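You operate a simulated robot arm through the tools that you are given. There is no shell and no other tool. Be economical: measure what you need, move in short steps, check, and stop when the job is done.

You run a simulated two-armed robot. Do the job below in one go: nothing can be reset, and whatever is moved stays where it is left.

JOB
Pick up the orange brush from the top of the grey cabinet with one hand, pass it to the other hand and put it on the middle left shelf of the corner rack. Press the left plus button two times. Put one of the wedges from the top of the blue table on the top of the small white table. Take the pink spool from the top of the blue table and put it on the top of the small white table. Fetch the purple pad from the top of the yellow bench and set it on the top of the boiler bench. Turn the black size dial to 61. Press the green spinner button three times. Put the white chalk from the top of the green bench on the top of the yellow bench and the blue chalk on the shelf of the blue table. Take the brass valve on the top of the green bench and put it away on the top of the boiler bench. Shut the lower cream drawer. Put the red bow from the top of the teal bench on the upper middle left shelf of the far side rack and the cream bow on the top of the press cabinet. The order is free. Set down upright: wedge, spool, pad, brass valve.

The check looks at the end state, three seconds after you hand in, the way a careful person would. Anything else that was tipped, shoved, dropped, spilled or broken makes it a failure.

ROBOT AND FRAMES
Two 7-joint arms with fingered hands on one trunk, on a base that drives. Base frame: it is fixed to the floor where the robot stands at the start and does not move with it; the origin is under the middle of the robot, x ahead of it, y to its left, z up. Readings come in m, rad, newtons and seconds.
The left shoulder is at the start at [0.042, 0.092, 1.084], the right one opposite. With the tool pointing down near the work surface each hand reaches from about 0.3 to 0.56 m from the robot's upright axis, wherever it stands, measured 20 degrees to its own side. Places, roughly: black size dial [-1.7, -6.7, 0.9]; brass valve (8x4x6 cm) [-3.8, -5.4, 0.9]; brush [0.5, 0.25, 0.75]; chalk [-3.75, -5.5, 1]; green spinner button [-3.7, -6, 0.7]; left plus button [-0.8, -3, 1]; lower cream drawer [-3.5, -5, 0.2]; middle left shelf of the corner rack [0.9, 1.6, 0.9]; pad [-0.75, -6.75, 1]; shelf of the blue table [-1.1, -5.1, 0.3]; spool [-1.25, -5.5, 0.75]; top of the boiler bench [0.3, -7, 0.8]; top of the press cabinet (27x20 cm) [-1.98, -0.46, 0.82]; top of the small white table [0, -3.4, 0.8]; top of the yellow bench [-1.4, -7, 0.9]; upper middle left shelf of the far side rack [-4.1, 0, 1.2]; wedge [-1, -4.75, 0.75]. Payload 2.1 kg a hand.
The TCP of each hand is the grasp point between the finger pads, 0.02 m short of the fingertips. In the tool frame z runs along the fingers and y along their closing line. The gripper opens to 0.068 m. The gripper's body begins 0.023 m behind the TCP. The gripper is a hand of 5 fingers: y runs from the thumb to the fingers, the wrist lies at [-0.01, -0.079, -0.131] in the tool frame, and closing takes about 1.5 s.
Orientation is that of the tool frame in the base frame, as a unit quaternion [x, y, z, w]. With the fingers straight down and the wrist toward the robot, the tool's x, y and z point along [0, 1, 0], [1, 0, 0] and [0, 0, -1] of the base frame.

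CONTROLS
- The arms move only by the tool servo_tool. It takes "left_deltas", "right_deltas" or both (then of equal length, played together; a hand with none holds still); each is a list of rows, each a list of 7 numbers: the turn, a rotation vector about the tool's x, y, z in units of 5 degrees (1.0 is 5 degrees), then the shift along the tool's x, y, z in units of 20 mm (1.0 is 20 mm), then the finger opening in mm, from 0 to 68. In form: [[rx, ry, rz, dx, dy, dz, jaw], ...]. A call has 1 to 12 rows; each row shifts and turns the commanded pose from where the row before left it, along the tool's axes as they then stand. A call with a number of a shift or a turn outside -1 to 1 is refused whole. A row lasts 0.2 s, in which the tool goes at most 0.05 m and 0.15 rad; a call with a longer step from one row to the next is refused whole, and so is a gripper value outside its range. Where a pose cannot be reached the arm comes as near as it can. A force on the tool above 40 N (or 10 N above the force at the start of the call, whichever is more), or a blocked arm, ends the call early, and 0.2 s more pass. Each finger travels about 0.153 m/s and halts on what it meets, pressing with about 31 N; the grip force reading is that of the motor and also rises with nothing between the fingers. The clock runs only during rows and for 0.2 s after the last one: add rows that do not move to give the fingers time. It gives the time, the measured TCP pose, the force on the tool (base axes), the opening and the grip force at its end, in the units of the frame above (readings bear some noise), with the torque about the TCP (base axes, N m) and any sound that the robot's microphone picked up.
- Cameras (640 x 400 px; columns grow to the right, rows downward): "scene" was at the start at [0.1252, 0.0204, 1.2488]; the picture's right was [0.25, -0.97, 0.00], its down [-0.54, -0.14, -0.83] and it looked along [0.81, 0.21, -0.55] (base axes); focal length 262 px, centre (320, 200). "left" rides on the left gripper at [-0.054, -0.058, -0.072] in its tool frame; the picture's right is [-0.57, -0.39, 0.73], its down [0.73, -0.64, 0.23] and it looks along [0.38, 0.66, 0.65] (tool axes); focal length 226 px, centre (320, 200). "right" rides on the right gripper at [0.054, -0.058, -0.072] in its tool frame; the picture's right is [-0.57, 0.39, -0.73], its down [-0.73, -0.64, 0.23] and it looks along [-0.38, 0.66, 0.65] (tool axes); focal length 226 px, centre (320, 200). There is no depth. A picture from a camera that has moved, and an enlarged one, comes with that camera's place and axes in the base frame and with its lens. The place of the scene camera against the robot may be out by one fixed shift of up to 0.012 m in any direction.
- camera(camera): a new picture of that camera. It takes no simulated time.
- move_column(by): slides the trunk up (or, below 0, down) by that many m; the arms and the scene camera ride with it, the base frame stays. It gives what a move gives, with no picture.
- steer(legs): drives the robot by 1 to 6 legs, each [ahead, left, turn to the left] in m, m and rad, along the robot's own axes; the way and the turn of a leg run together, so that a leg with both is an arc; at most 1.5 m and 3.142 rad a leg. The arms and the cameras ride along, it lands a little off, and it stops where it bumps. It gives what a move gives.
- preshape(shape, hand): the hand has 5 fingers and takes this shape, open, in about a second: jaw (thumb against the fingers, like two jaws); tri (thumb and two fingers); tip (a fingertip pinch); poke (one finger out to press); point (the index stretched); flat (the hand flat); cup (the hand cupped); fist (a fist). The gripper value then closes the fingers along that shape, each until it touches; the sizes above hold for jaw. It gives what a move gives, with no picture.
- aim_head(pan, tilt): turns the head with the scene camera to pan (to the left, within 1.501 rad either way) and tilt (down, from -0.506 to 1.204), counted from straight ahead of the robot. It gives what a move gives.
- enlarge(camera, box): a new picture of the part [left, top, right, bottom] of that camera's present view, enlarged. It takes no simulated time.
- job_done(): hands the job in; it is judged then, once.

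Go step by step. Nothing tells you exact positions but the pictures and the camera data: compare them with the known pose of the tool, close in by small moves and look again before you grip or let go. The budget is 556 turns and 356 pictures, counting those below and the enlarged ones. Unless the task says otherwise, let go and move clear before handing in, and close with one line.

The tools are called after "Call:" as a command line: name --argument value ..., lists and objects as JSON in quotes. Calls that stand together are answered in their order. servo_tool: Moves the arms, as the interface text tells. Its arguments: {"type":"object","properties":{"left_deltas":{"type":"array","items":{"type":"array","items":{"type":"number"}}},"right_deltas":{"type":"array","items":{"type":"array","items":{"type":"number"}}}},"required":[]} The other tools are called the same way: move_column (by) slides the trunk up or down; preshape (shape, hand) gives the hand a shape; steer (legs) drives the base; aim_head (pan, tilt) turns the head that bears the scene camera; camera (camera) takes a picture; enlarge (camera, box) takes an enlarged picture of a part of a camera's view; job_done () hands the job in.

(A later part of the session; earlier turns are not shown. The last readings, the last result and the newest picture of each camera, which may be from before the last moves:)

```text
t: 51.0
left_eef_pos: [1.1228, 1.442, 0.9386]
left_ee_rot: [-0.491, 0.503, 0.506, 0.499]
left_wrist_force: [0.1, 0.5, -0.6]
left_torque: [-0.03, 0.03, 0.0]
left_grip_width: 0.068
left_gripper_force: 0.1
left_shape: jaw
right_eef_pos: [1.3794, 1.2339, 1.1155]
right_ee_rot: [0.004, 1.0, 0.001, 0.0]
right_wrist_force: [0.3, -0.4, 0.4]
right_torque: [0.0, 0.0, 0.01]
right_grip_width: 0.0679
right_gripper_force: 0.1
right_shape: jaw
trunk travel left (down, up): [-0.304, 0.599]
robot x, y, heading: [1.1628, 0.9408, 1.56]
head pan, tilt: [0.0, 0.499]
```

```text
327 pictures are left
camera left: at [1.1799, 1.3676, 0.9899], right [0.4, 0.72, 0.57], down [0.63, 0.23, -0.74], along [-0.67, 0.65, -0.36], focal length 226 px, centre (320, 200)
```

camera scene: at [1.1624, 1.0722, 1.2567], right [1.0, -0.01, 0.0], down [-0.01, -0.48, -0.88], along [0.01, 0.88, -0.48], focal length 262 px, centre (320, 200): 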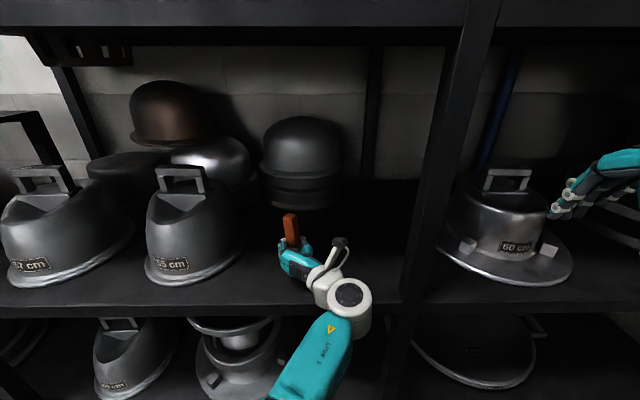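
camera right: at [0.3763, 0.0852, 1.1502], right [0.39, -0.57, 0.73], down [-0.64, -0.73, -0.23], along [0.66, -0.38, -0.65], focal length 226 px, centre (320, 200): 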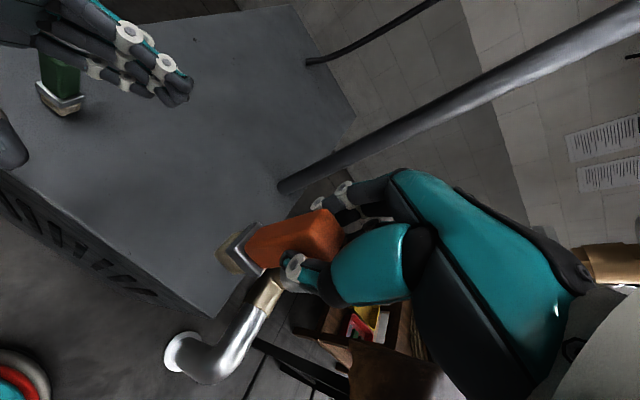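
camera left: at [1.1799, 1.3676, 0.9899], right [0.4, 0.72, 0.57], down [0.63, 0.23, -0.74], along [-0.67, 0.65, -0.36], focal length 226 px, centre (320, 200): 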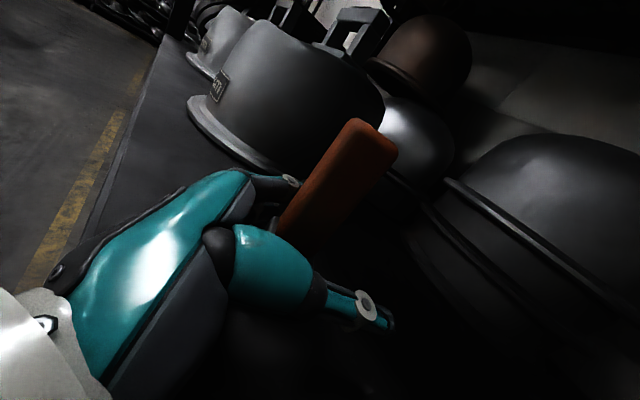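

The brush stands on its own. I back the hand straight out.

Call:
servo_tool --left_deltas '[[0, 0, 0, 0, 0, -0.5, 68], [0, 0, 0, 0, 0, -0.5, 68], [0, 0, 0, 0, 0, -0.5, 68], [0, 0, 0, 0, 0, -0.8, 68], [0, 0, 0, 0, 0, -0.8, 68], [0, 0, 0, 0, 0, -0.8, 68], [0, 0, 0, 0, 0, -0.8, 68], [0, 0, 0, 0, 0, -0.8, 68]]'

Call:
camera --camera "scene"

```text
t: 52.9
left_eef_pos: [1.118, 1.341, 0.9558]
left_ee_rot: [-0.478, 0.489, 0.524, 0.507]
left_wrist_force: [0.1, 0.1, -0.1]
left_torque: [-0.03, 0.01, 0.04]
left_grip_width: 0.0681
left_gripper_force: 0.1
left_shape: jaw
right_eef_pos: [1.3798, 1.234, 1.1174]
right_ee_rot: [0.007, 1.0, 0.0, 0.0]
right_wrist_force: [-0.2, 0.4, -0.6]
right_torque: [0.0, 0.03, 0.01]
right_grip_width: 0.0677
right_gripper_force: 0.2
right_shape: jaw
trunk travel left (down, up): [-0.304, 0.599]
robot x, y, heading: [1.1586, 0.9433, 1.557]
head pan, tilt: [0.0, 0.499]
```

```text
326 pictures are left
camera scene: at [1.1625, 1.0753, 1.2359], right [1.0, -0.01, 0.0], down [-0.01, -0.48, -0.88], along [0.01, 0.88, -0.48], focal length 262 px, centre (320, 200)
```

scene: 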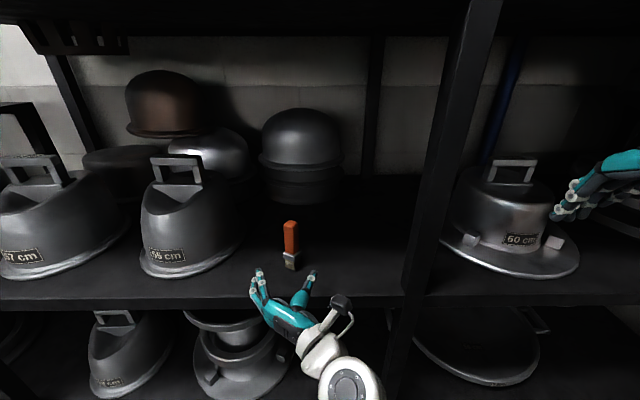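

The brush stands upright on the middle left shelf. I back off, restore the left hand to pointing down, and look around the room for the rest.

Call:
steer --legs '[[-0.3, 0, 0]]'

Call:
servo_tool --left_deltas '[[1, 0, 0, 0, 0, 0, 68], [1, 0, 0, 0, 0, 0, 68], [1, 0, 0, 0, 0, 0, 68], [1, 0, 0, 0, 0, 0, 68], [1, 0, 0, 0, 0, 0, 68], [1, 0, 0, 0, 0, 0, 68], [1, 0, 0, 0, 0, 0, 68], [1, 0, 0, 0, 0, 0, 68], [1, 0, 0, 0, 0, 0, 68], [1, 0, 0, 0, 0, 0, 68], [1, 0, 0, 0, 0, 0, 68], [1, 0, 0, 0, 0, 0, 68]]'

Call:
servo_tool --left_deltas '[[1, 0, 0, 0, 0, -1, 68], [1, 0, 0, 0, 0, -1, 68], [1, 0, 0, 0, 0, -1, 68], [1, 0, 0, 0, 0, -1, 68], [1, 0, 0, 0, 0, -1, 68], [1, 0, 0, 0, 0, -1, 68], [0, 1, 0, -1, 0, 0, 68], [0, 1, 0, -1, 0, 0, 68], [0, 1, 0, -1, 0, 0, 68], [0, 1, 0, -1, 0, 0, 68], [0, 1, 0, 0, 0, 0, 68], [0, 1, 0, 0, 0, 0, 68]]'

Call:
servo_tool --left_deltas '[[0, 1, 0, 0, 0, 0, 68], [0, 1, 0, 0, 0, 0, 68], [0, 1, 0, 0, 0, 0, 68], [0, 1, 0, 0, 0, 0, 68], [0, 1, 0, 0, 0, 0, 68], [0, 1, 0, 0, 0, 0, 68], [0, 1, 0, 0, 0, 0, 68], [0, 1, 0, 0, 0, 0, 68], [0, 1, 0, 0, 0, 0, 68], [0, 1, 0, 0, 0, 0, 68], [0, 1, 0, 0, 0, 0, 68], [0, 1, 0, 0, 0, 0, 68]]'

Call:
aim_head --pan 1.5 --tilt 0.2

Call:
camera --camera "scene"

```text
t: 54.9
left_eef_pos: [1.1168, 1.0428, 0.9505]
left_ee_rot: [-0.477, 0.496, 0.521, 0.505]
left_wrist_force: [-1.0, 0.4, 0.5]
left_torque: [0.0, 0.0, 0.01]
left_grip_width: 0.0679
left_gripper_force: 0.0
left_shape: jaw
right_eef_pos: [1.3772, 0.9341, 1.1169]
right_ee_rot: [0.009, 1.0, 0.0, 0.0]
right_wrist_force: [-0.5, 0.1, -0.3]
right_torque: [0.01, 0.0, 0.0]
right_grip_width: 0.0675
right_gripper_force: 0.0
right_shape: jaw
trunk travel left (down, up): [-0.304, 0.599]
robot x, y, heading: [1.1606, 0.6452, 1.553]
head pan, tilt: [0.0, 0.499]
```

```text
t: 57.5
left_eef_pos: [1.1154, 1.0428, 0.9492]
left_ee_rot: [-0.159, 0.691, 0.203, 0.675]
left_wrist_force: [0.3, -0.5, -0.2]
left_torque: [0.0, -0.04, -0.03]
left_grip_width: 0.0677
left_gripper_force: 0.0
left_shape: jaw
right_eef_pos: [1.3773, 0.9358, 1.1174]
right_ee_rot: [0.01, 1.0, 0.0, 0.0]
right_wrist_force: [-0.7, -0.2, 0.8]
right_torque: [0.01, 0.0, 0.05]
right_grip_width: 0.0676
right_gripper_force: 0.0
right_shape: jaw
trunk travel left (down, up): [-0.304, 0.599]
robot x, y, heading: [1.1535, 0.6474, 1.558]
head pan, tilt: [0.0, 0.499]
```

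```text
t: 60.1
left_eef_pos: [1.0243, 1.0152, 1.0061]
left_ee_rot: [0.028, 0.855, 0.014, 0.517]
left_wrist_force: [0.2, -0.3, 0.1]
left_torque: [0.02, -0.03, 0.01]
left_grip_width: 0.0678
left_gripper_force: 0.2
left_shape: jaw
left hand out of reach, approached as far as the arm can: row 9, 10, 12
right_eef_pos: [1.3768, 0.9353, 1.1167]
right_ee_rot: [0.009, 1.0, 0.0, -0.001]
right_wrist_force: [-0.6, -0.5, -0.8]
right_torque: [0.0, -0.02, -0.03]
right_grip_width: 0.0678
right_gripper_force: 0.1
right_shape: jaw
trunk travel left (down, up): [-0.304, 0.599]
robot x, y, heading: [1.159, 0.6445, 1.551]
head pan, tilt: [0.0, 0.499]
```

```text
t: 62.7
left_eef_pos: [0.9689, 1.1952, 0.9061]
left_ee_rot: [0.017, 0.999, 0.025, 0.02]
left_wrist_force: [0.0, -0.9, 0.5]
left_torque: [-0.01, 0.0, -0.04]
left_grip_width: 0.068
left_gripper_force: 0.1
left_shape: jaw
left hand out of reach, approached as far as the arm can: row 1, 2, 3, 4, 5, 6, 7, 8, 9, 10, 11, 12
right_eef_pos: [1.3765, 0.9355, 1.1171]
right_ee_rot: [0.009, 1.0, 0.0, 0.0]
right_wrist_force: [-0.3, 0.9, 0.3]
right_torque: [0.03, -0.02, 0.02]
right_grip_width: 0.0678
right_gripper_force: 0.0
right_shape: jaw
trunk travel left (down, up): [-0.304, 0.599]
robot x, y, heading: [1.156, 0.6442, 1.56]
head pan, tilt: [0.0, 0.499]
```

```text
t: 64.3
left_eef_pos: [0.9672, 1.1961, 0.9064]
left_ee_rot: [0.017, 0.999, 0.025, 0.021]
left_wrist_force: [-0.3, 0.0, 1.2]
left_torque: [0.02, -0.01, 0.0]
left_grip_width: 0.0678
left_gripper_force: 0.0
left_shape: jaw
right_eef_pos: [1.3759, 0.9345, 1.1164]
right_ee_rot: [0.009, 1.0, 0.0, 0.0]
right_wrist_force: [-0.3, -0.4, -0.5]
right_torque: [-0.01, 0.0, -0.03]
right_grip_width: 0.0678
right_gripper_force: 0.1
right_shape: jaw
trunk travel left (down, up): [-0.304, 0.599]
robot x, y, heading: [1.1571, 0.6458, 1.557]
head pan, tilt: [1.499, 0.201]
```

```text
325 pictures are left
camera scene: at [1.0645, 0.6952, 1.2636], right [0.09, 1.0, 0.0], down [0.2, -0.02, -0.98], along [-0.98, 0.09, -0.2], focal length 262 px, centre (320, 200)
```

scene: 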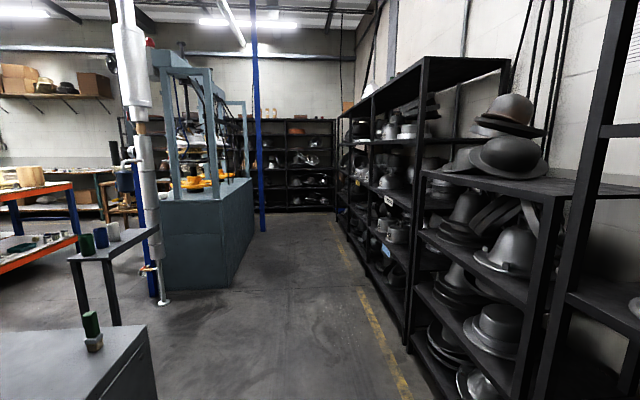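

The aisle leads along −x, past the press cabinet to the far side rack. I tuck the left arm in and turn to face that way for a wider look.

Call:
servo_tool --left_deltas '[[0, 0, 0, 0, -1, -0.8, 68], [0, 0, 0, 0, -1, -0.8, 68], [0, 0, 0, 0, -1, -0.8, 68], [0, 0, 0, 0, -1, -0.8, 68], [0, 0, 0, 0, -1, -0.8, 68], [0, 0, 0, 0, -1, -0.8, 68], [0, 0, 0, 0, -1, -0.8, 68], [0, 0, 0, 0, -1, -0.8, 68], [0, 0, 0, 0, -1, -0.8, 68], [0, 0, 0, 0, -1, -0.8, 68], [0, 0, 0, 0, -1, -0.8, 68], [0, 0, 0, 0, -1, -0.8, 68]]'

Call:
steer --legs '[[0, 0, 1.571]]'

Call:
aim_head --pan 0.7 --tilt 0.2

Call:
camera --camera "scene"

Call:
aim_head --pan 1.5 --tilt 0.2

Call:
camera --camera "scene"

```text
t: 66.9
left_eef_pos: [0.8567, 1.1023, 1.1009]
left_ee_rot: [0.018, 0.999, 0.026, 0.021]
left_wrist_force: [-0.7, -0.9, 0.6]
left_torque: [0.0, 0.02, 0.01]
left_grip_width: 0.0681
left_gripper_force: 0.1
left_shape: jaw
left hand out of reach, approached as far as the arm can: row 1, 2, 3, 4, 5, 6, 7, 8, 9, 10, 11, 12
right_eef_pos: [1.3769, 0.9359, 1.1168]
right_ee_rot: [0.01, 1.0, 0.0, 0.0]
right_wrist_force: [-0.4, 0.4, -0.6]
right_torque: [-0.02, -0.03, -0.01]
right_grip_width: 0.0675
right_gripper_force: 0.2
right_shape: jaw
trunk travel left (down, up): [-0.304, 0.599]
robot x, y, heading: [1.1604, 0.6451, 1.547]
head pan, tilt: [1.499, 0.201]
```

```text
t: 71.1
left_eef_pos: [0.6954, 0.3535, 1.1001]
left_ee_rot: [-0.689, 0.724, 0.033, -0.003]
left_wrist_force: [0.3, 0.4, 0.2]
left_torque: [-0.02, 0.0, -0.01]
left_grip_width: 0.068
left_gripper_force: 0.1
left_shape: jaw
right_eef_pos: [0.8706, 0.8697, 1.1164]
right_ee_rot: [-0.695, 0.719, 0.0, 0.0]
right_wrist_force: [0.4, -0.2, 0.5]
right_torque: [0.01, 0.01, -0.01]
right_grip_width: 0.0678
right_gripper_force: 0.0
right_shape: jaw
trunk travel left (down, up): [-0.304, 0.599]
robot x, y, heading: [1.157, 0.6436, 3.11]
head pan, tilt: [1.499, 0.201]
```

```text
t: 72.2
left_eef_pos: [0.6966, 0.352, 1.1005]
left_ee_rot: [-0.689, 0.724, 0.032, -0.003]
left_wrist_force: [0.5, 0.0, -0.2]
left_torque: [0.01, 0.02, 0.0]
left_grip_width: 0.0679
left_gripper_force: 0.1
left_shape: jaw
right_eef_pos: [0.8717, 0.869, 1.1171]
right_ee_rot: [-0.695, 0.719, 0.0, 0.0]
right_wrist_force: [1.3, 0.5, 0.8]
right_torque: [-0.01, 0.01, 0.02]
right_grip_width: 0.0679
right_gripper_force: 0.1
right_shape: jaw
trunk travel left (down, up): [-0.304, 0.599]
robot x, y, heading: [1.1574, 0.6445, 3.11]
head pan, tilt: [0.7, 0.201]
```

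```text
324 pictures are left
camera scene: at [1.0406, 0.5875, 1.2636], right [-0.62, 0.78, 0.0], down [0.16, 0.12, -0.98], along [-0.77, -0.61, -0.2], focal length 262 px, centre (320, 200)
```

scene: 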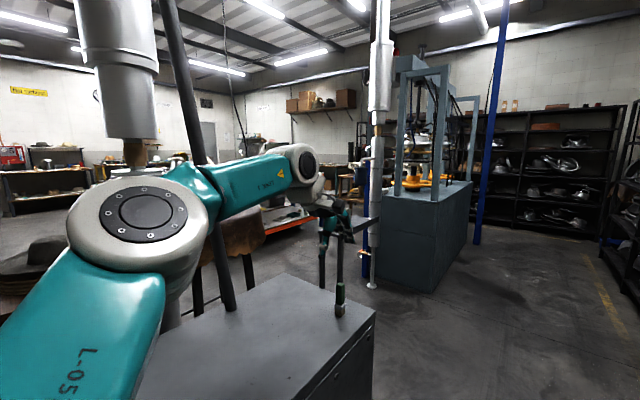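

```text
t: 73.3
left_eef_pos: [0.695, 0.3527, 1.0999]
left_ee_rot: [-0.689, 0.724, 0.033, -0.003]
left_wrist_force: [0.8, -0.8, -0.2]
left_torque: [0.03, 0.03, -0.03]
left_grip_width: 0.0677
left_gripper_force: 0.0
left_shape: jaw
right_eef_pos: [0.8709, 0.8694, 1.1174]
right_ee_rot: [-0.695, 0.719, 0.0, 0.0]
right_wrist_force: [0.1, -1.0, 0.5]
right_torque: [-0.01, -0.03, 0.0]
right_grip_width: 0.0679
right_gripper_force: 0.1
right_shape: jaw
trunk travel left (down, up): [-0.304, 0.599]
robot x, y, heading: [1.1534, 0.6439, 3.111]
head pan, tilt: [1.499, 0.201]
```

```text
323 pictures are left
camera scene: at [1.104, 0.5526, 1.2636], right [-0.99, 0.1, 0.0], down [0.02, 0.2, -0.98], along [-0.1, -0.97, -0.2], focal length 262 px, centre (320, 200)
```

scene: 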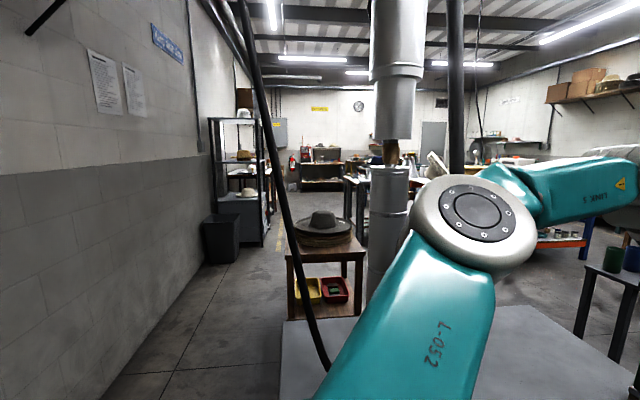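

The left arm is still over-stretched, so I pull it back properly before driving.

Call:
servo_tool --left_deltas '[[0, 0, 0, 0, -1, 0, 68], [0, 0, 0, 0, -1, 0, 68], [0, 0, 0, 0, -1, 0, 68], [0, 0, 0, 0, -1, 0, 68], [0, 0, 0, 0, -1, 0, 68], [0, 0, 0, 0, -1, 0, 68], [0, 0, 0, 0, 0, 0, 68]]'

```text
t: 74.9
left_eef_pos: [0.772, 0.2935, 1.1157]
left_ee_rot: [-0.689, 0.724, 0.032, -0.003]
left_wrist_force: [-0.2, -0.1, -0.2]
left_torque: [0.0, -0.02, 0.0]
left_grip_width: 0.068
left_gripper_force: 0.0
left_shape: jaw
left hand out of reach, approached as far as the arm can: row 1, 2, 3, 4, 5, 6
right_eef_pos: [0.8721, 0.8696, 1.1183]
right_ee_rot: [-0.696, 0.718, 0.0, 0.0]
right_wrist_force: [-0.1, -0.9, 0.7]
right_torque: [-0.02, -0.02, 0.01]
right_grip_width: 0.0677
right_gripper_force: 0.0
right_shape: jaw
trunk travel left (down, up): [-0.304, 0.599]
robot x, y, heading: [1.1594, 0.645, 3.114]
head pan, tilt: [1.499, 0.201]
```

Call:
servo_tool --left_deltas '[[0, 0, 0, -1, 0, 0, 68], [0, 0, 0, -1, 0, 0, 68], [0, 0, 0, -1, 0, 0, 68], [0, 0, 0, -1, 0, 0, 68], [0, 0, 0, -1, 0, 0, 68], [0, 0, 0, -1, 0, 0, 68], [0, 0, 0, -1, 0, 0, 68], [0, 0, 0, -1, 0, 0, 68], [0, 0, 0, 0, 0, 0, 68]]'

Call:
steer --legs '[[1.2, 0, 0], [1.0, 0, 0]]'

Call:
aim_head --pan 1.0 --tilt 0.2

Call:
camera --camera "scene"

Call:
aim_head --pan 0.1 --tilt 0.2

Call:
camera --camera "scene"

```text
t: 76.9
left_eef_pos: [0.7113, 0.3768, 1.1663]
left_ee_rot: [-0.688, 0.725, 0.032, -0.002]
left_wrist_force: [0.0, -0.4, 0.9]
left_torque: [0.04, -0.04, -0.02]
left_grip_width: 0.0679
left_gripper_force: 0.0
left_shape: jaw
left hand out of reach, approached as far as the arm can: row 1, 2, 3, 4, 5, 6, 7, 8
right_eef_pos: [0.8713, 0.8692, 1.1162]
right_ee_rot: [-0.695, 0.719, 0.0, 0.0]
right_wrist_force: [-0.4, -0.6, 0.2]
right_torque: [-0.02, 0.0, -0.01]
right_grip_width: 0.0676
right_gripper_force: 0.1
right_shape: jaw
trunk travel left (down, up): [-0.304, 0.599]
robot x, y, heading: [1.1539, 0.6488, 3.117]
head pan, tilt: [1.499, 0.201]
```

```text
t: 87.8
left_eef_pos: [-1.4969, 0.4881, 1.1667]
left_ee_rot: [-0.683, 0.73, 0.032, -0.002]
left_wrist_force: [-0.3, -0.1, 0.4]
left_torque: [-0.01, 0.02, 0.05]
left_grip_width: 0.0678
left_gripper_force: 0.2
left_shape: jaw
right_eef_pos: [-1.3294, 0.9799, 1.1161]
right_ee_rot: [-0.69, 0.724, 0.0, 0.0]
right_wrist_force: [-1.2, -0.9, 0.0]
right_torque: [0.0, 0.02, 0.0]
right_grip_width: 0.0674
right_gripper_force: 0.1
right_shape: jaw
trunk travel left (down, up): [-0.304, 0.599]
robot x, y, heading: [-1.047, 0.7513, 3.09]
head pan, tilt: [1.499, 0.201]
```

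```text
t: 88.8
left_eef_pos: [-1.4973, 0.4884, 1.1675]
left_ee_rot: [-0.682, 0.73, 0.032, -0.003]
left_wrist_force: [0.2, 0.7, 0.2]
left_torque: [-0.01, 0.0, -0.04]
left_grip_width: 0.0677
left_gripper_force: 0.1
left_shape: jaw
right_eef_pos: [-1.3297, 0.9794, 1.117]
right_ee_rot: [-0.69, 0.724, 0.0, 0.0]
right_wrist_force: [1.2, 0.8, 0.6]
right_torque: [0.01, 0.02, 0.01]
right_grip_width: 0.0678
right_gripper_force: 0.1
right_shape: jaw
trunk travel left (down, up): [-0.304, 0.599]
robot x, y, heading: [-1.0456, 0.749, 3.09]
head pan, tilt: [1.0, 0.201]
```

```text
322 pictures are left
camera scene: at [-1.144, 0.6748, 1.2636], right [-0.82, 0.58, 0.0], down [0.12, 0.16, -0.98], along [-0.57, -0.8, -0.2], focal length 262 px, centre (320, 200)
```

scene: 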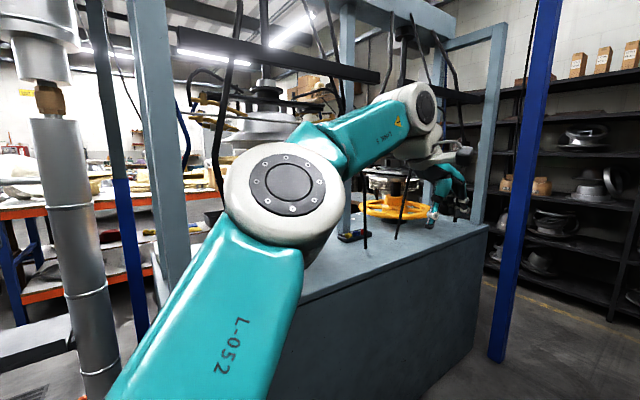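

```text
t: 90.0
left_eef_pos: [-1.4975, 0.4902, 1.1667]
left_ee_rot: [-0.683, 0.73, 0.032, -0.002]
left_wrist_force: [-0.9, 0.7, 0.2]
left_torque: [0.02, 0.0, -0.01]
left_grip_width: 0.0678
left_gripper_force: 0.1
left_shape: jaw
right_eef_pos: [-1.3295, 0.9781, 1.1162]
right_ee_rot: [-0.69, 0.724, 0.0, -0.001]
right_wrist_force: [-0.2, -0.2, 0.0]
right_torque: [0.0, -0.04, -0.01]
right_grip_width: 0.0678
right_gripper_force: 0.0
right_shape: jaw
trunk travel left (down, up): [-0.304, 0.599]
robot x, y, heading: [-1.0447, 0.7504, 3.096]
head pan, tilt: [0.099, 0.201]
```

```text
321 pictures are left
camera scene: at [-1.1831, 0.7458, 1.2636], right [-0.05, 1.0, 0.0], down [0.2, 0.01, -0.98], along [-0.98, -0.05, -0.2], focal length 262 px, centre (320, 200)
```

scene: 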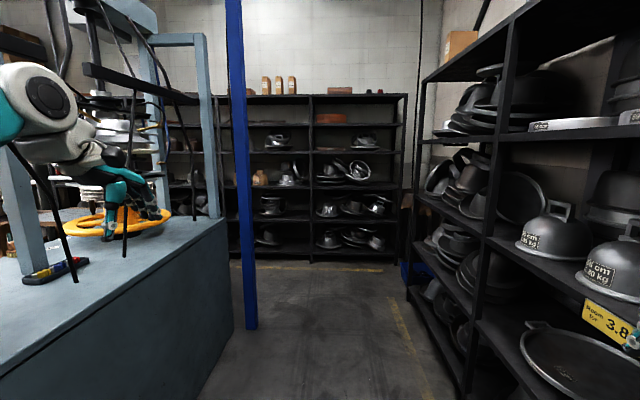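

The commanded left pose ran too close to the body; I move the command forward and left to a proper pose.

Call:
servo_tool --left_deltas '[[0, 0, 0, 1, 1, 0, 68], [0, 0, 0, 1, 1, 0, 68], [0, 0, 0, 1, 1, 0, 68], [0, 0, 0, 1, 1, 0, 68], [0, 0, 0, 1, 1, 0, 68], [0, 0, 0, 1, 1, 0, 68], [0, 0, 0, 1, 1, 0, 68], [0, 0, 0, 1, 1, 0, 68], [0, 0, 0, 1, 1, 0, 68], [0, 0, 0, 1, 1, 0, 68], [0, 0, 0, 1, 1, 0, 68], [0, 0, 0, 1, 1, 0, 68]]'

Call:
servo_tool --left_deltas '[[0, 0, 0, 0, 1, 0.5, 68], [0, 0, 0, 0, 1, 0.5, 68], [0, 0, 0, 0, 0, 0.5, 68], [0, 0, 0, 0, 0, 0.5, 68], [0, 0, 0, 0, 0, 0, 68]]'

```text
t: 92.6
left_eef_pos: [-1.548, 0.4831, 1.0947]
left_ee_rot: [-0.683, 0.73, 0.032, -0.003]
left_wrist_force: [-0.2, 0.1, -0.3]
left_torque: [0.0, -0.02, 0.02]
left_grip_width: 0.0678
left_gripper_force: 0.0
left_shape: jaw
left hand out of reach, approached as far as the arm can: row 1, 2, 3, 4, 5, 6, 7, 8, 9, 10, 11, 12
right_eef_pos: [-1.3293, 0.9784, 1.1162]
right_ee_rot: [-0.691, 0.723, 0.0, 0.0]
right_wrist_force: [0.3, -0.5, -0.4]
right_torque: [0.02, -0.03, 0.01]
right_grip_width: 0.0675
right_gripper_force: 0.0
right_shape: jaw
trunk travel left (down, up): [-0.304, 0.599]
robot x, y, heading: [-1.0481, 0.7515, 3.094]
head pan, tilt: [0.099, 0.201]
```

```text
t: 93.8
left_eef_pos: [-1.5664, 0.5035, 1.0452]
left_ee_rot: [-0.683, 0.73, 0.032, -0.003]
left_wrist_force: [-0.2, -0.1, 0.0]
left_torque: [0.02, -0.03, 0.01]
left_grip_width: 0.0679
left_gripper_force: 0.1
left_shape: jaw
left hand out of reach, approached as far as the arm can: row 1, 2
right_eef_pos: [-1.3306, 0.9786, 1.1166]
right_ee_rot: [-0.69, 0.724, 0.0, 0.0]
right_wrist_force: [-0.2, 0.1, -0.5]
right_torque: [0.0, 0.01, -0.01]
right_grip_width: 0.0675
right_gripper_force: 0.2
right_shape: jaw
trunk travel left (down, up): [-0.304, 0.599]
robot x, y, heading: [-1.0474, 0.7491, 3.091]
head pan, tilt: [0.099, 0.201]
```

Command and pose agree again. Now tuck it to the nominal pose.

Call:
servo_tool --left_deltas '[[0, 0, 0, 0.25, -0.9, -0.2, 68], [0, 0, 0, 0.25, -0.9, -0.2, 68], [0, 0, 0, 0.25, -0.9, -0.2, 68], [0, 0, 0, 0.25, -0.9, -0.2, 68], [0, 0, 0, 0.25, -0.9, -0.2, 68], [0, 0, 0, 0.25, -0.9, -0.2, 68], [0, 0, 0, 0.25, -0.9, -0.2, 68], [0, 0, 0, 0.25, -0.9, -0.2, 68], [0, 0, 0, 0.25, -0.9, -0.2, 68], [0, 0, 0, 0.25, -0.9, -0.2, 68], [0, 0, 0, 0, 0, 0, 68]]'

Call:
aim_head --pan 0.6 --tilt 0.3

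Call:
camera --camera "scene"

```text
t: 96.2
left_eef_pos: [-1.4362, 0.3946, 1.0906]
left_ee_rot: [-0.682, 0.73, 0.031, -0.002]
left_wrist_force: [0.7, -0.3, -0.5]
left_torque: [0.01, -0.03, -0.03]
left_grip_width: 0.0677
left_gripper_force: 0.1
left_shape: jaw
left hand out of reach, approached as far as the arm can: row 1, 2, 3, 4, 5, 6, 7, 8, 9, 10
right_eef_pos: [-1.329, 0.9784, 1.1163]
right_ee_rot: [-0.69, 0.724, 0.0, 0.0]
right_wrist_force: [0.1, 0.3, 0.5]
right_torque: [0.03, 0.01, 0.02]
right_grip_width: 0.0677
right_gripper_force: 0.1
right_shape: jaw
trunk travel left (down, up): [-0.304, 0.599]
robot x, y, heading: [-1.0452, 0.7509, 3.096]
head pan, tilt: [0.099, 0.201]
```

```text
t: 97.1
left_eef_pos: [-1.4364, 0.3946, 1.0899]
left_ee_rot: [-0.682, 0.731, 0.032, -0.002]
left_wrist_force: [-0.7, 0.1, 0.2]
left_torque: [0.01, 0.01, 0.03]
left_grip_width: 0.0683
left_gripper_force: 0.2
left_shape: jaw
right_eef_pos: [-1.3296, 0.9788, 1.1173]
right_ee_rot: [-0.691, 0.723, 0.0, 0.001]
right_wrist_force: [0.2, -0.4, 0.2]
right_torque: [0.0, 0.0, 0.04]
right_grip_width: 0.0675
right_gripper_force: 0.0
right_shape: jaw
trunk travel left (down, up): [-0.304, 0.599]
robot x, y, heading: [-1.0448, 0.751, 3.092]
head pan, tilt: [0.6, 0.3]
```

```text
320 pictures are left
camera scene: at [-1.1695, 0.7017, 1.2543], right [-0.52, 0.85, 0.0], down [0.25, 0.15, -0.96], along [-0.81, -0.5, -0.3], focal length 262 px, centre (320, 200)
```

scene: 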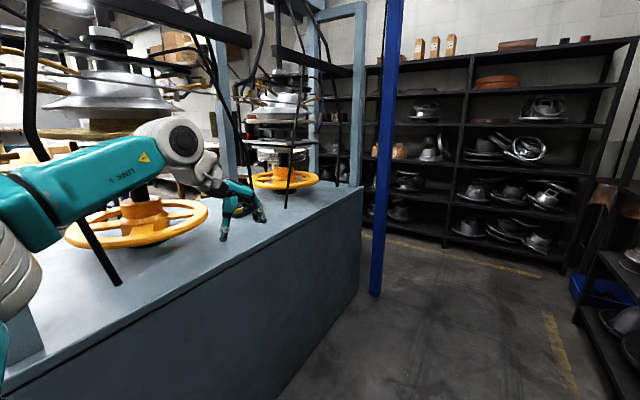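

Call:
servo_tool --left_deltas '[[0, 0, 0, 0, 0.5, 0, 68], [0, 0, 1, 0, 0.5, 0, 68], [0, 0, 1, 0, 0, 0, 68], [0, 0, 1, 0, 0, 0, 68], [0, 0, 1, 0, 0, 0, 68], [0, 0, 1, 0, 0, 0, 68], [0, 0, 1, 0, 0, 0, 68], [0, 0, 0, 0, 0, 0, 68]]'

```text
t: 98.9
left_eef_pos: [-1.4549, 0.3974, 1.0898]
left_ee_rot: [-0.47, 0.882, 0.031, -0.011]
left_wrist_force: [0.1, -0.6, -0.7]
left_torque: [-0.03, 0.01, -0.01]
left_grip_width: 0.0682
left_gripper_force: 0.1
left_shape: jaw
right_eef_pos: [-1.3299, 0.9785, 1.1161]
right_ee_rot: [-0.691, 0.723, 0.0, 0.0]
right_wrist_force: [1.2, -0.4, -0.3]
right_torque: [0.0, 0.0, 0.0]
right_grip_width: 0.0676
right_gripper_force: 0.0
right_shape: jaw
trunk travel left (down, up): [-0.304, 0.599]
robot x, y, heading: [-1.0472, 0.7506, 3.097]
head pan, tilt: [0.6, 0.3]
```

Call:
servo_tool --left_deltas '[[0, 0, 0, -0.9, 0.1, 0, 68], [0, 0, 0, -0.9, 0.1, 0, 68], [0, 0, 0, -0.9, 0.1, 0, 68], [0, 0, 0, -0.9, 0.1, 0, 68], [0, 0, 0, -0.9, 0.1, 0, 68], [0, 0, 0, -0.9, 0.1, 0, 68], [0, 0, 0, 0, 0, 0, 68]]'

```text
t: 100.5
left_eef_pos: [-1.4066, 0.4946, 1.0902]
left_ee_rot: [-0.471, 0.882, 0.031, -0.011]
left_wrist_force: [1.3, 0.9, 0.2]
left_torque: [0.02, 0.01, 0.03]
left_grip_width: 0.0679
left_gripper_force: 0.1
left_shape: jaw
right_eef_pos: [-1.3291, 0.9784, 1.1173]
right_ee_rot: [-0.69, 0.723, 0.0, 0.0]
right_wrist_force: [0.2, -0.2, -1.3]
right_torque: [-0.04, 0.02, 0.01]
right_grip_width: 0.0676
right_gripper_force: 0.0
right_shape: jaw
trunk travel left (down, up): [-0.304, 0.599]
robot x, y, heading: [-1.046, 0.7504, 3.09]
head pan, tilt: [0.6, 0.3]
```

The left arm is tidy now. I drive down the aisle toward the far rack and look left for the teal bench.

Call:
steer --legs '[[1.5, 0, 0.03], [0.3, 0, 0]]'

Call:
aim_head --pan 1.3 --tilt 0.2

Call:
camera --camera "scene"

Call:
aim_head --pan 0.3 --tilt 0.1

Call:
camera --camera "scene"

```text
t: 109.5
left_eef_pos: [-3.1744, 0.5205, 1.0921]
left_ee_rot: [-0.489, 0.872, 0.031, -0.012]
left_wrist_force: [-0.6, -0.2, 0.0]
left_torque: [0.01, 0.0, -0.02]
left_grip_width: 0.0678
left_gripper_force: 0.1
left_shape: jaw
right_eef_pos: [-3.1173, 1.0091, 1.117]
right_ee_rot: [-0.705, 0.71, 0.0, 0.0]
right_wrist_force: [0.2, 0.1, 0.2]
right_torque: [-0.03, 0.02, 0.0]
right_grip_width: 0.0678
right_gripper_force: 0.0
right_shape: jaw
trunk travel left (down, up): [-0.304, 0.599]
robot x, y, heading: [-2.8253, 0.793, 3.132]
head pan, tilt: [0.6, 0.3]
```

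```text
t: 110.5
left_eef_pos: [-3.174, 0.5203, 1.0905]
left_ee_rot: [-0.49, 0.871, 0.03, -0.012]
left_wrist_force: [0.5, 0.1, 0.5]
left_torque: [0.0, -0.01, 0.04]
left_grip_width: 0.0679
left_gripper_force: 0.1
left_shape: jaw
right_eef_pos: [-3.1169, 1.0094, 1.1168]
right_ee_rot: [-0.704, 0.71, 0.001, 0.0]
right_wrist_force: [-0.3, -0.2, -0.1]
right_torque: [0.02, 0.03, 0.0]
right_grip_width: 0.0678
right_gripper_force: 0.0
right_shape: jaw
trunk travel left (down, up): [-0.304, 0.599]
robot x, y, heading: [-2.8276, 0.7945, 3.135]
head pan, tilt: [1.3, 0.201]
```

```text
319 pictures are left
camera scene: at [-2.8946, 0.7015, 1.2636], right [-0.96, 0.27, 0.0], down [0.05, 0.19, -0.98], along [-0.27, -0.94, -0.2], focal length 262 px, centre (320, 200)
```

scene: 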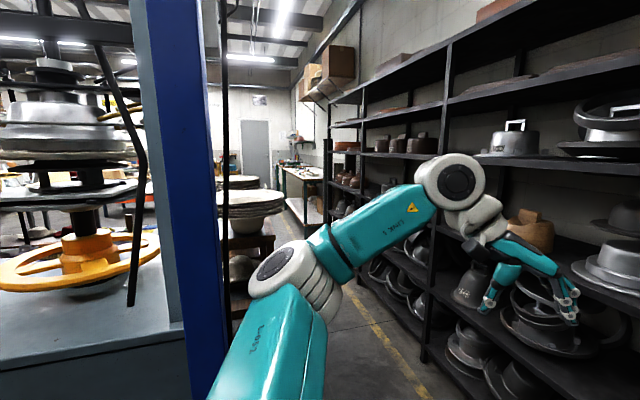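

```text
t: 111.8
left_eef_pos: [-3.1755, 0.5216, 1.0909]
left_ee_rot: [-0.489, 0.872, 0.031, -0.013]
left_wrist_force: [-0.2, 0.0, 0.5]
left_torque: [0.01, 0.0, -0.02]
left_grip_width: 0.0678
left_gripper_force: 0.0
left_shape: jaw
right_eef_pos: [-3.1177, 1.0088, 1.1179]
right_ee_rot: [-0.704, 0.71, 0.0, 0.0]
right_wrist_force: [-0.1, 1.0, -0.2]
right_torque: [0.01, -0.02, 0.01]
right_grip_width: 0.0678
right_gripper_force: 0.0
right_shape: jaw
trunk travel left (down, up): [-0.304, 0.599]
robot x, y, heading: [-2.8288, 0.7927, 3.131]
head pan, tilt: [0.3, 0.099]
```

```text
318 pictures are left
camera scene: at [-2.9571, 0.7643, 1.273], right [-0.29, 0.96, 0.0], down [0.1, 0.03, -0.99], along [-0.95, -0.29, -0.1], focal length 262 px, centre (320, 200)
```

scene: 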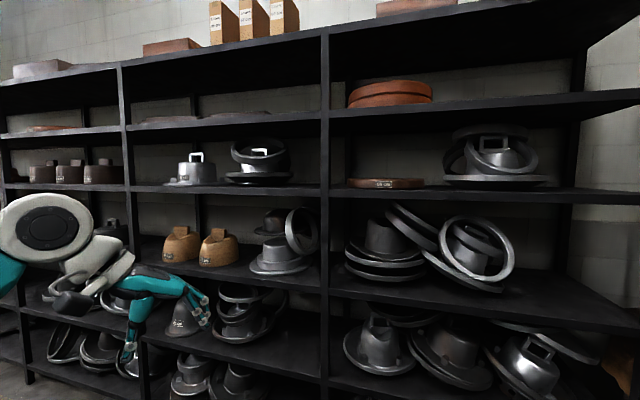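

The target shelf (z≈1.20, y −0.6…0.48) is identified. A bench is visible further down by the far wall; I zoom in.

Call:
aim_head --pan 1.2 --tilt 0.35

Call:
enlarge --camera "scene" --box '[160, 50, 360, 175]'

Call:
camera --camera "scene"

```text
t: 113.0
left_eef_pos: [-3.1741, 0.5209, 1.091]
left_ee_rot: [-0.489, 0.871, 0.031, -0.012]
left_wrist_force: [-0.2, 0.3, 1.1]
left_torque: [0.0, -0.02, -0.01]
left_grip_width: 0.068
left_gripper_force: 0.2
left_shape: jaw
right_eef_pos: [-3.1181, 1.0092, 1.1164]
right_ee_rot: [-0.705, 0.71, 0.0, 0.001]
right_wrist_force: [-0.8, -0.5, 0.5]
right_torque: [0.02, 0.04, -0.05]
right_grip_width: 0.0677
right_gripper_force: 0.1
right_shape: jaw
trunk travel left (down, up): [-0.304, 0.599]
robot x, y, heading: [-2.8238, 0.7906, 3.134]
head pan, tilt: [1.201, 0.351]
```

```text
3.20 times, centred on (260, 112) of scene
camera zoom: at [-2.9033, 0.7045, 1.2496], right [-0.93, 0.37, 0.0], down [0.13, 0.32, -0.94], along [-0.35, -0.87, -0.34], focal length 838 px, centre (512, 480)
```

zoom: 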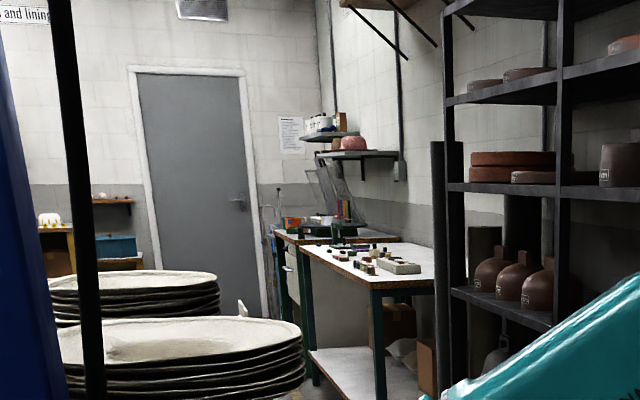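

```text
316 pictures are left
camera scene: at [-2.9033, 0.7045, 1.2496], right [-0.93, 0.37, 0.0], down [0.13, 0.32, -0.94], along [-0.35, -0.87, -0.34], focal length 262 px, centre (320, 200)
```

scene: 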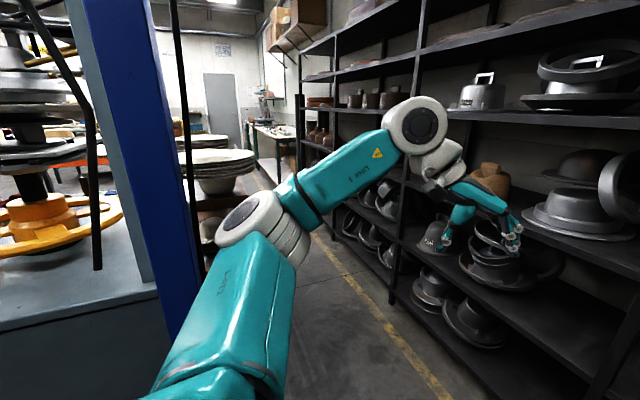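

That bench with the chalk is the green bench, far off. I go back along the aisle and look for the teal bench from the opening between the grey and press cabinets.

Call:
steer --legs '[[-1.5, 0, 0], [-0.9, 0, 0]]'

Call:
aim_head --pan 1.5 --tilt 0.25

Call:
camera --camera "scene"

Call:
aim_head --pan 0.8 --tilt 0.25

Call:
camera --camera "scene"

```text
t: 124.9
left_eef_pos: [-0.761, 0.475, 1.0899]
left_ee_rot: [-0.474, 0.88, 0.031, -0.012]
left_wrist_force: [-0.1, -0.4, -0.6]
left_torque: [0.01, 0.02, 0.04]
left_grip_width: 0.068
left_gripper_force: 0.1
left_shape: jaw
right_eef_pos: [-0.6871, 0.9602, 1.1173]
right_ee_rot: [-0.692, 0.722, 0.0, 0.0]
right_wrist_force: [-0.6, 0.6, -0.8]
right_torque: [-0.03, 0.03, -0.01]
right_grip_width: 0.0677
right_gripper_force: 0.1
right_shape: jaw
trunk travel left (down, up): [-0.304, 0.599]
robot x, y, heading: [-0.4051, 0.7361, 3.103]
head pan, tilt: [1.201, 0.351]
```

```text
t: 125.7
left_eef_pos: [-0.7599, 0.4741, 1.0905]
left_ee_rot: [-0.473, 0.88, 0.03, -0.011]
left_wrist_force: [0.1, 0.0, -0.5]
left_torque: [0.01, -0.01, 0.0]
left_grip_width: 0.0679
left_gripper_force: 0.1
left_shape: jaw
right_eef_pos: [-0.6869, 0.9602, 1.1171]
right_ee_rot: [-0.693, 0.721, 0.0, 0.0]
right_wrist_force: [0.6, 0.5, 0.0]
right_torque: [0.02, -0.01, -0.01]
right_grip_width: 0.0678
right_gripper_force: 0.1
right_shape: jaw
trunk travel left (down, up): [-0.304, 0.599]
robot x, y, heading: [-0.4014, 0.7351, 3.106]
head pan, tilt: [1.499, 0.25]
```

```text
315 pictures are left
camera scene: at [-0.4556, 0.641, 1.259], right [-0.99, 0.11, 0.0], down [0.03, 0.25, -0.97], along [-0.11, -0.96, -0.25], focal length 262 px, centre (320, 200)
```

scene: 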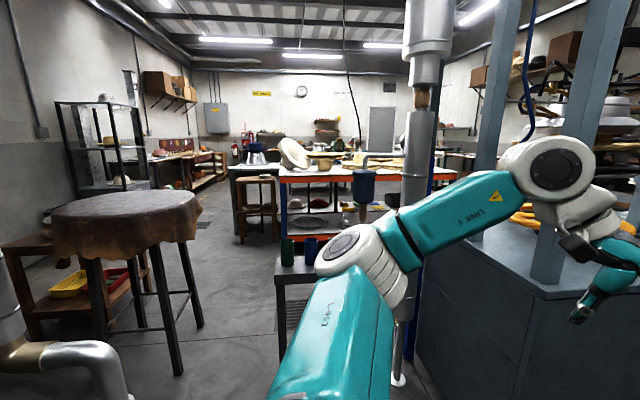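

```text
t: 126.8
left_eef_pos: [-0.7598, 0.4746, 1.091]
left_ee_rot: [-0.474, 0.88, 0.031, -0.012]
left_wrist_force: [-0.3, -0.1, -0.2]
left_torque: [-0.06, -0.02, 0.02]
left_grip_width: 0.0682
left_gripper_force: 0.0
left_shape: jaw
right_eef_pos: [-0.6849, 0.9596, 1.1165]
right_ee_rot: [-0.693, 0.721, 0.0, 0.0]
right_wrist_force: [-0.4, -1.2, 0.2]
right_torque: [-0.01, 0.01, 0.0]
right_grip_width: 0.0678
right_gripper_force: 0.1
right_shape: jaw
trunk travel left (down, up): [-0.304, 0.599]
robot x, y, heading: [-0.3967, 0.7374, 3.099]
head pan, tilt: [0.799, 0.25]
```

```text
314 pictures are left
camera scene: at [-0.5128, 0.6695, 1.259], right [-0.69, 0.72, 0.0], down [0.18, 0.17, -0.97], along [-0.7, -0.67, -0.25], focal length 262 px, centre (320, 200)
```

scene: 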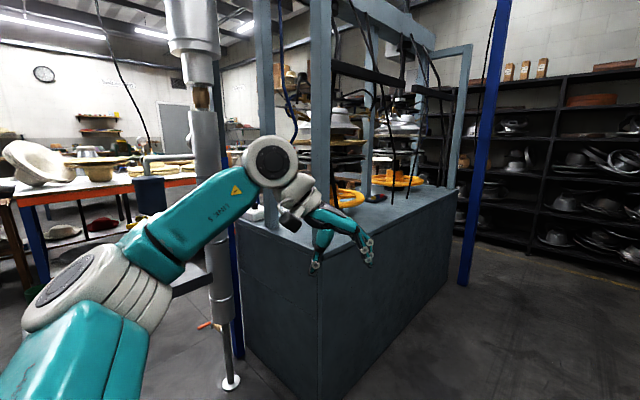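

There are lanes past the round table. I need the robot's own footprint, so I look straight down.

Call:
aim_head --pan 0.0 --tilt 1.2

Call:
camera --camera "scene"

Call:
aim_head --pan 1.4 --tilt 0.7

Call:
camera --camera "scene"

```text
t: 128.0
left_eef_pos: [-0.7592, 0.4738, 1.0915]
left_ee_rot: [-0.475, 0.88, 0.029, -0.01]
left_wrist_force: [1.0, -0.2, 0.1]
left_torque: [-0.05, -0.01, -0.01]
left_grip_width: 0.0681
left_gripper_force: 0.0
left_shape: jaw
right_eef_pos: [-0.6854, 0.9593, 1.117]
right_ee_rot: [-0.693, 0.721, -0.001, 0.0]
right_wrist_force: [0.8, -0.7, -0.2]
right_torque: [0.02, 0.03, -0.06]
right_grip_width: 0.0676
right_gripper_force: 0.0
right_shape: jaw
trunk travel left (down, up): [-0.304, 0.599]
robot x, y, heading: [-0.404, 0.7363, 3.105]
head pan, tilt: [0.0, 1.201]
```

```text
313 pictures are left
camera scene: at [-0.501, 0.736, 1.1823], right [0.04, 1.0, 0.0], down [0.93, -0.04, -0.36], along [-0.36, 0.01, -0.93], focal length 262 px, centre (320, 200)
```

scene: 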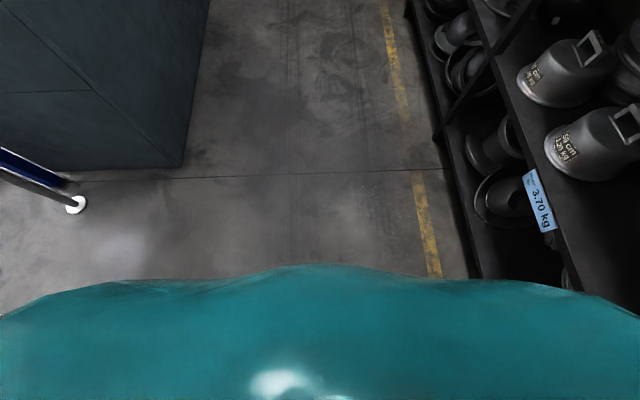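

```text
t: 129.5
left_eef_pos: [-0.7607, 0.474, 1.0898]
left_ee_rot: [-0.473, 0.88, 0.03, -0.012]
left_wrist_force: [0.0, -0.5, -0.3]
left_torque: [-0.02, 0.03, 0.01]
left_grip_width: 0.068
left_gripper_force: 0.2
left_shape: jaw
right_eef_pos: [-0.687, 0.9594, 1.117]
right_ee_rot: [-0.693, 0.721, 0.0, 0.0]
right_wrist_force: [0.4, -0.1, 0.6]
right_torque: [-0.02, -0.01, 0.02]
right_grip_width: 0.0676
right_gripper_force: 0.1
right_shape: jaw
trunk travel left (down, up): [-0.304, 0.599]
robot x, y, heading: [-0.4035, 0.7333, 3.104]
head pan, tilt: [1.4, 0.7]
```

```text
312 pictures are left
camera scene: at [-0.4629, 0.6508, 1.2182], right [-0.98, 0.21, 0.0], down [0.14, 0.63, -0.76], along [-0.16, -0.75, -0.64], focal length 262 px, centre (320, 200)
```

scene: 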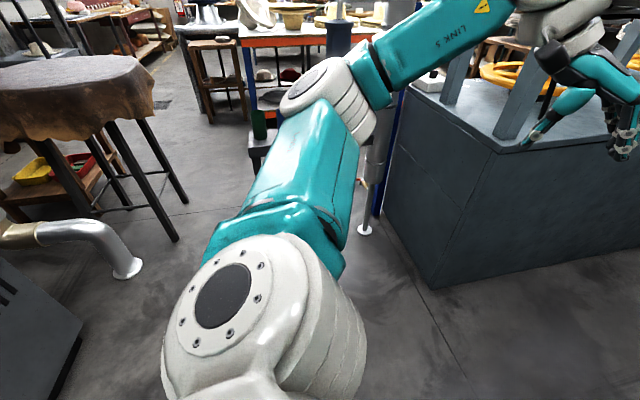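

I turn to face −y at the lane between the round table and the cup stand and inspect it.

Call:
steer --legs '[[0, 0, 1.571], [0, 0.3, 0]]'

Call:
aim_head --pan 0.0 --tilt 0.6

Call:
camera --camera "scene"

Call:
aim_head --pan 0.0 --tilt 0.1

Call:
camera --camera "scene"

```text
t: 135.5
left_eef_pos: [0.1739, 0.385, 1.0909]
left_ee_rot: [0.962, -0.27, -0.013, 0.03]
left_wrist_force: [0.0, -0.6, 0.3]
left_torque: [-0.02, 0.01, -0.03]
left_grip_width: 0.0676
left_gripper_force: 0.0
left_shape: jaw
right_eef_pos: [-0.3144, 0.44, 1.1167]
right_ee_rot: [1.0, -0.002, 0.001, 0.001]
right_wrist_force: [-1.3, -0.1, -1.0]
right_torque: [-0.03, -0.02, -0.03]
right_grip_width: 0.0678
right_gripper_force: 0.0
right_shape: jaw
trunk travel left (down, up): [-0.304, 0.599]
robot x, y, heading: [-0.0999, 0.7318, -1.571]
head pan, tilt: [1.4, 0.7]
```

```text
t: 137.0
left_eef_pos: [0.1732, 0.3851, 1.0905]
left_ee_rot: [0.962, -0.27, -0.012, 0.029]
left_wrist_force: [0.4, 0.4, 0.1]
left_torque: [-0.01, 0.0, -0.04]
left_grip_width: 0.0678
left_gripper_force: 0.1
left_shape: jaw
right_eef_pos: [-0.3154, 0.44, 1.1165]
right_ee_rot: [1.0, -0.002, 0.0, 0.0]
right_wrist_force: [-0.5, -0.6, -0.4]
right_torque: [-0.03, -0.01, -0.03]
right_grip_width: 0.0678
right_gripper_force: 0.1
right_shape: jaw
trunk travel left (down, up): [-0.304, 0.599]
robot x, y, heading: [-0.0997, 0.7343, -1.575]
head pan, tilt: [0.0, 0.6]
```

```text
311 pictures are left
camera scene: at [-0.1, 0.5996, 1.2268], right [-1.0, 0.0, 0.0], down [0.0, 0.57, -0.82], along [0.0, -0.82, -0.57], focal length 262 px, centre (320, 200)
```

scene: 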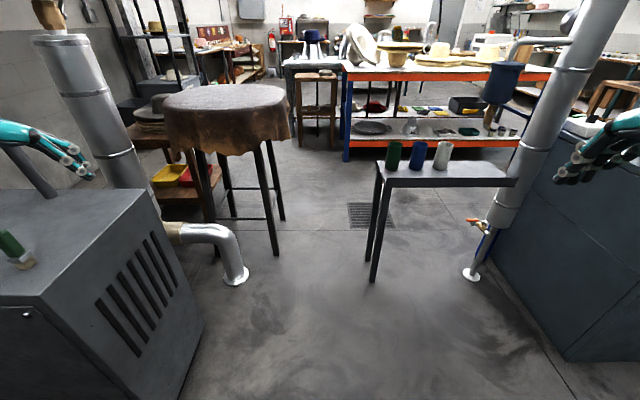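

```text
t: 137.9
left_eef_pos: [0.1732, 0.3845, 1.09]
left_ee_rot: [0.963, -0.269, -0.012, 0.03]
left_wrist_force: [-0.6, -0.8, 0.6]
left_torque: [-0.01, -0.03, -0.02]
left_grip_width: 0.0679
left_gripper_force: 0.1
left_shape: jaw
right_eef_pos: [-0.3147, 0.4411, 1.1164]
right_ee_rot: [1.0, -0.002, 0.0, 0.0]
right_wrist_force: [-0.9, -0.6, 0.8]
right_torque: [0.0, -0.01, 0.0]
right_grip_width: 0.0679
right_gripper_force: 0.0
right_shape: jaw
trunk travel left (down, up): [-0.304, 0.599]
robot x, y, heading: [-0.0994, 0.7331, -1.574]
head pan, tilt: [0.0, 0.099]
```

```text
310 pictures are left
camera scene: at [-0.1001, 0.5959, 1.2729], right [-1.0, 0.0, 0.0], down [0.0, 0.1, -0.99], along [0.0, -0.99, -0.1], focal length 262 px, centre (320, 200)
```

scene: 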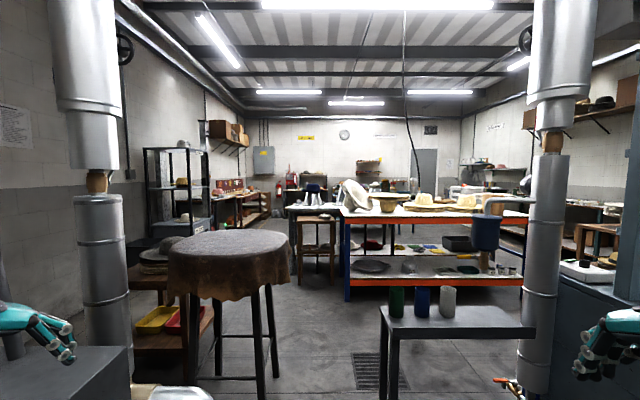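

Passages are tight, so I check my own base width by tilting the right wrist camera downward.

Call:
servo_tool --right_deltas '[[1, 0, 0, 0, 0, 0, 68], [1, 0, 0, 0, 0, 0, 68], [1, 0, 0, 0, 0, 0, 68], [1, 0, 0, 0, 0, 0, 68], [1, 0, 0, 0, 0, 0, 68], [1, 0, 0, 0, 0, 0, 68], [1, 0, 0, 0, 0, 0, 68], [1, 0, 0, 0, 0, 0, 68], [1, 0, 0, 0, 0, 0, 68], [1, 0, 0, 0, 0, 0, 68]]'

Call:
camera --camera "right"

```text
t: 140.2
left_eef_pos: [0.1729, 0.3847, 1.0908]
left_ee_rot: [0.963, -0.269, -0.014, 0.03]
left_wrist_force: [-0.4, 0.6, 0.5]
left_torque: [0.0, -0.02, 0.0]
left_grip_width: 0.0678
left_gripper_force: 0.0
left_shape: jaw
right_eef_pos: [-0.3144, 0.4405, 1.116]
right_ee_rot: [0.906, -0.001, 0.002, -0.422]
right_wrist_force: [1.0, 0.3, -0.2]
right_torque: [0.0, -0.01, 0.04]
right_grip_width: 0.0676
right_gripper_force: 0.1
right_shape: jaw
trunk travel left (down, up): [-0.304, 0.599]
robot x, y, heading: [-0.0987, 0.7313, -1.569]
head pan, tilt: [0.0, 0.099]
```

```text
309 pictures are left
camera right: at [-0.2602, 0.4214, 1.2085], right [-0.57, -0.8, 0.17], down [-0.73, 0.59, 0.34], along [-0.38, 0.07, -0.92], focal length 226 px, centre (320, 200)
```

right: 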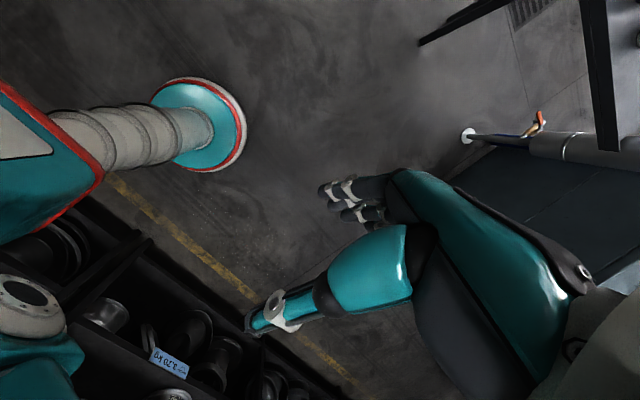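

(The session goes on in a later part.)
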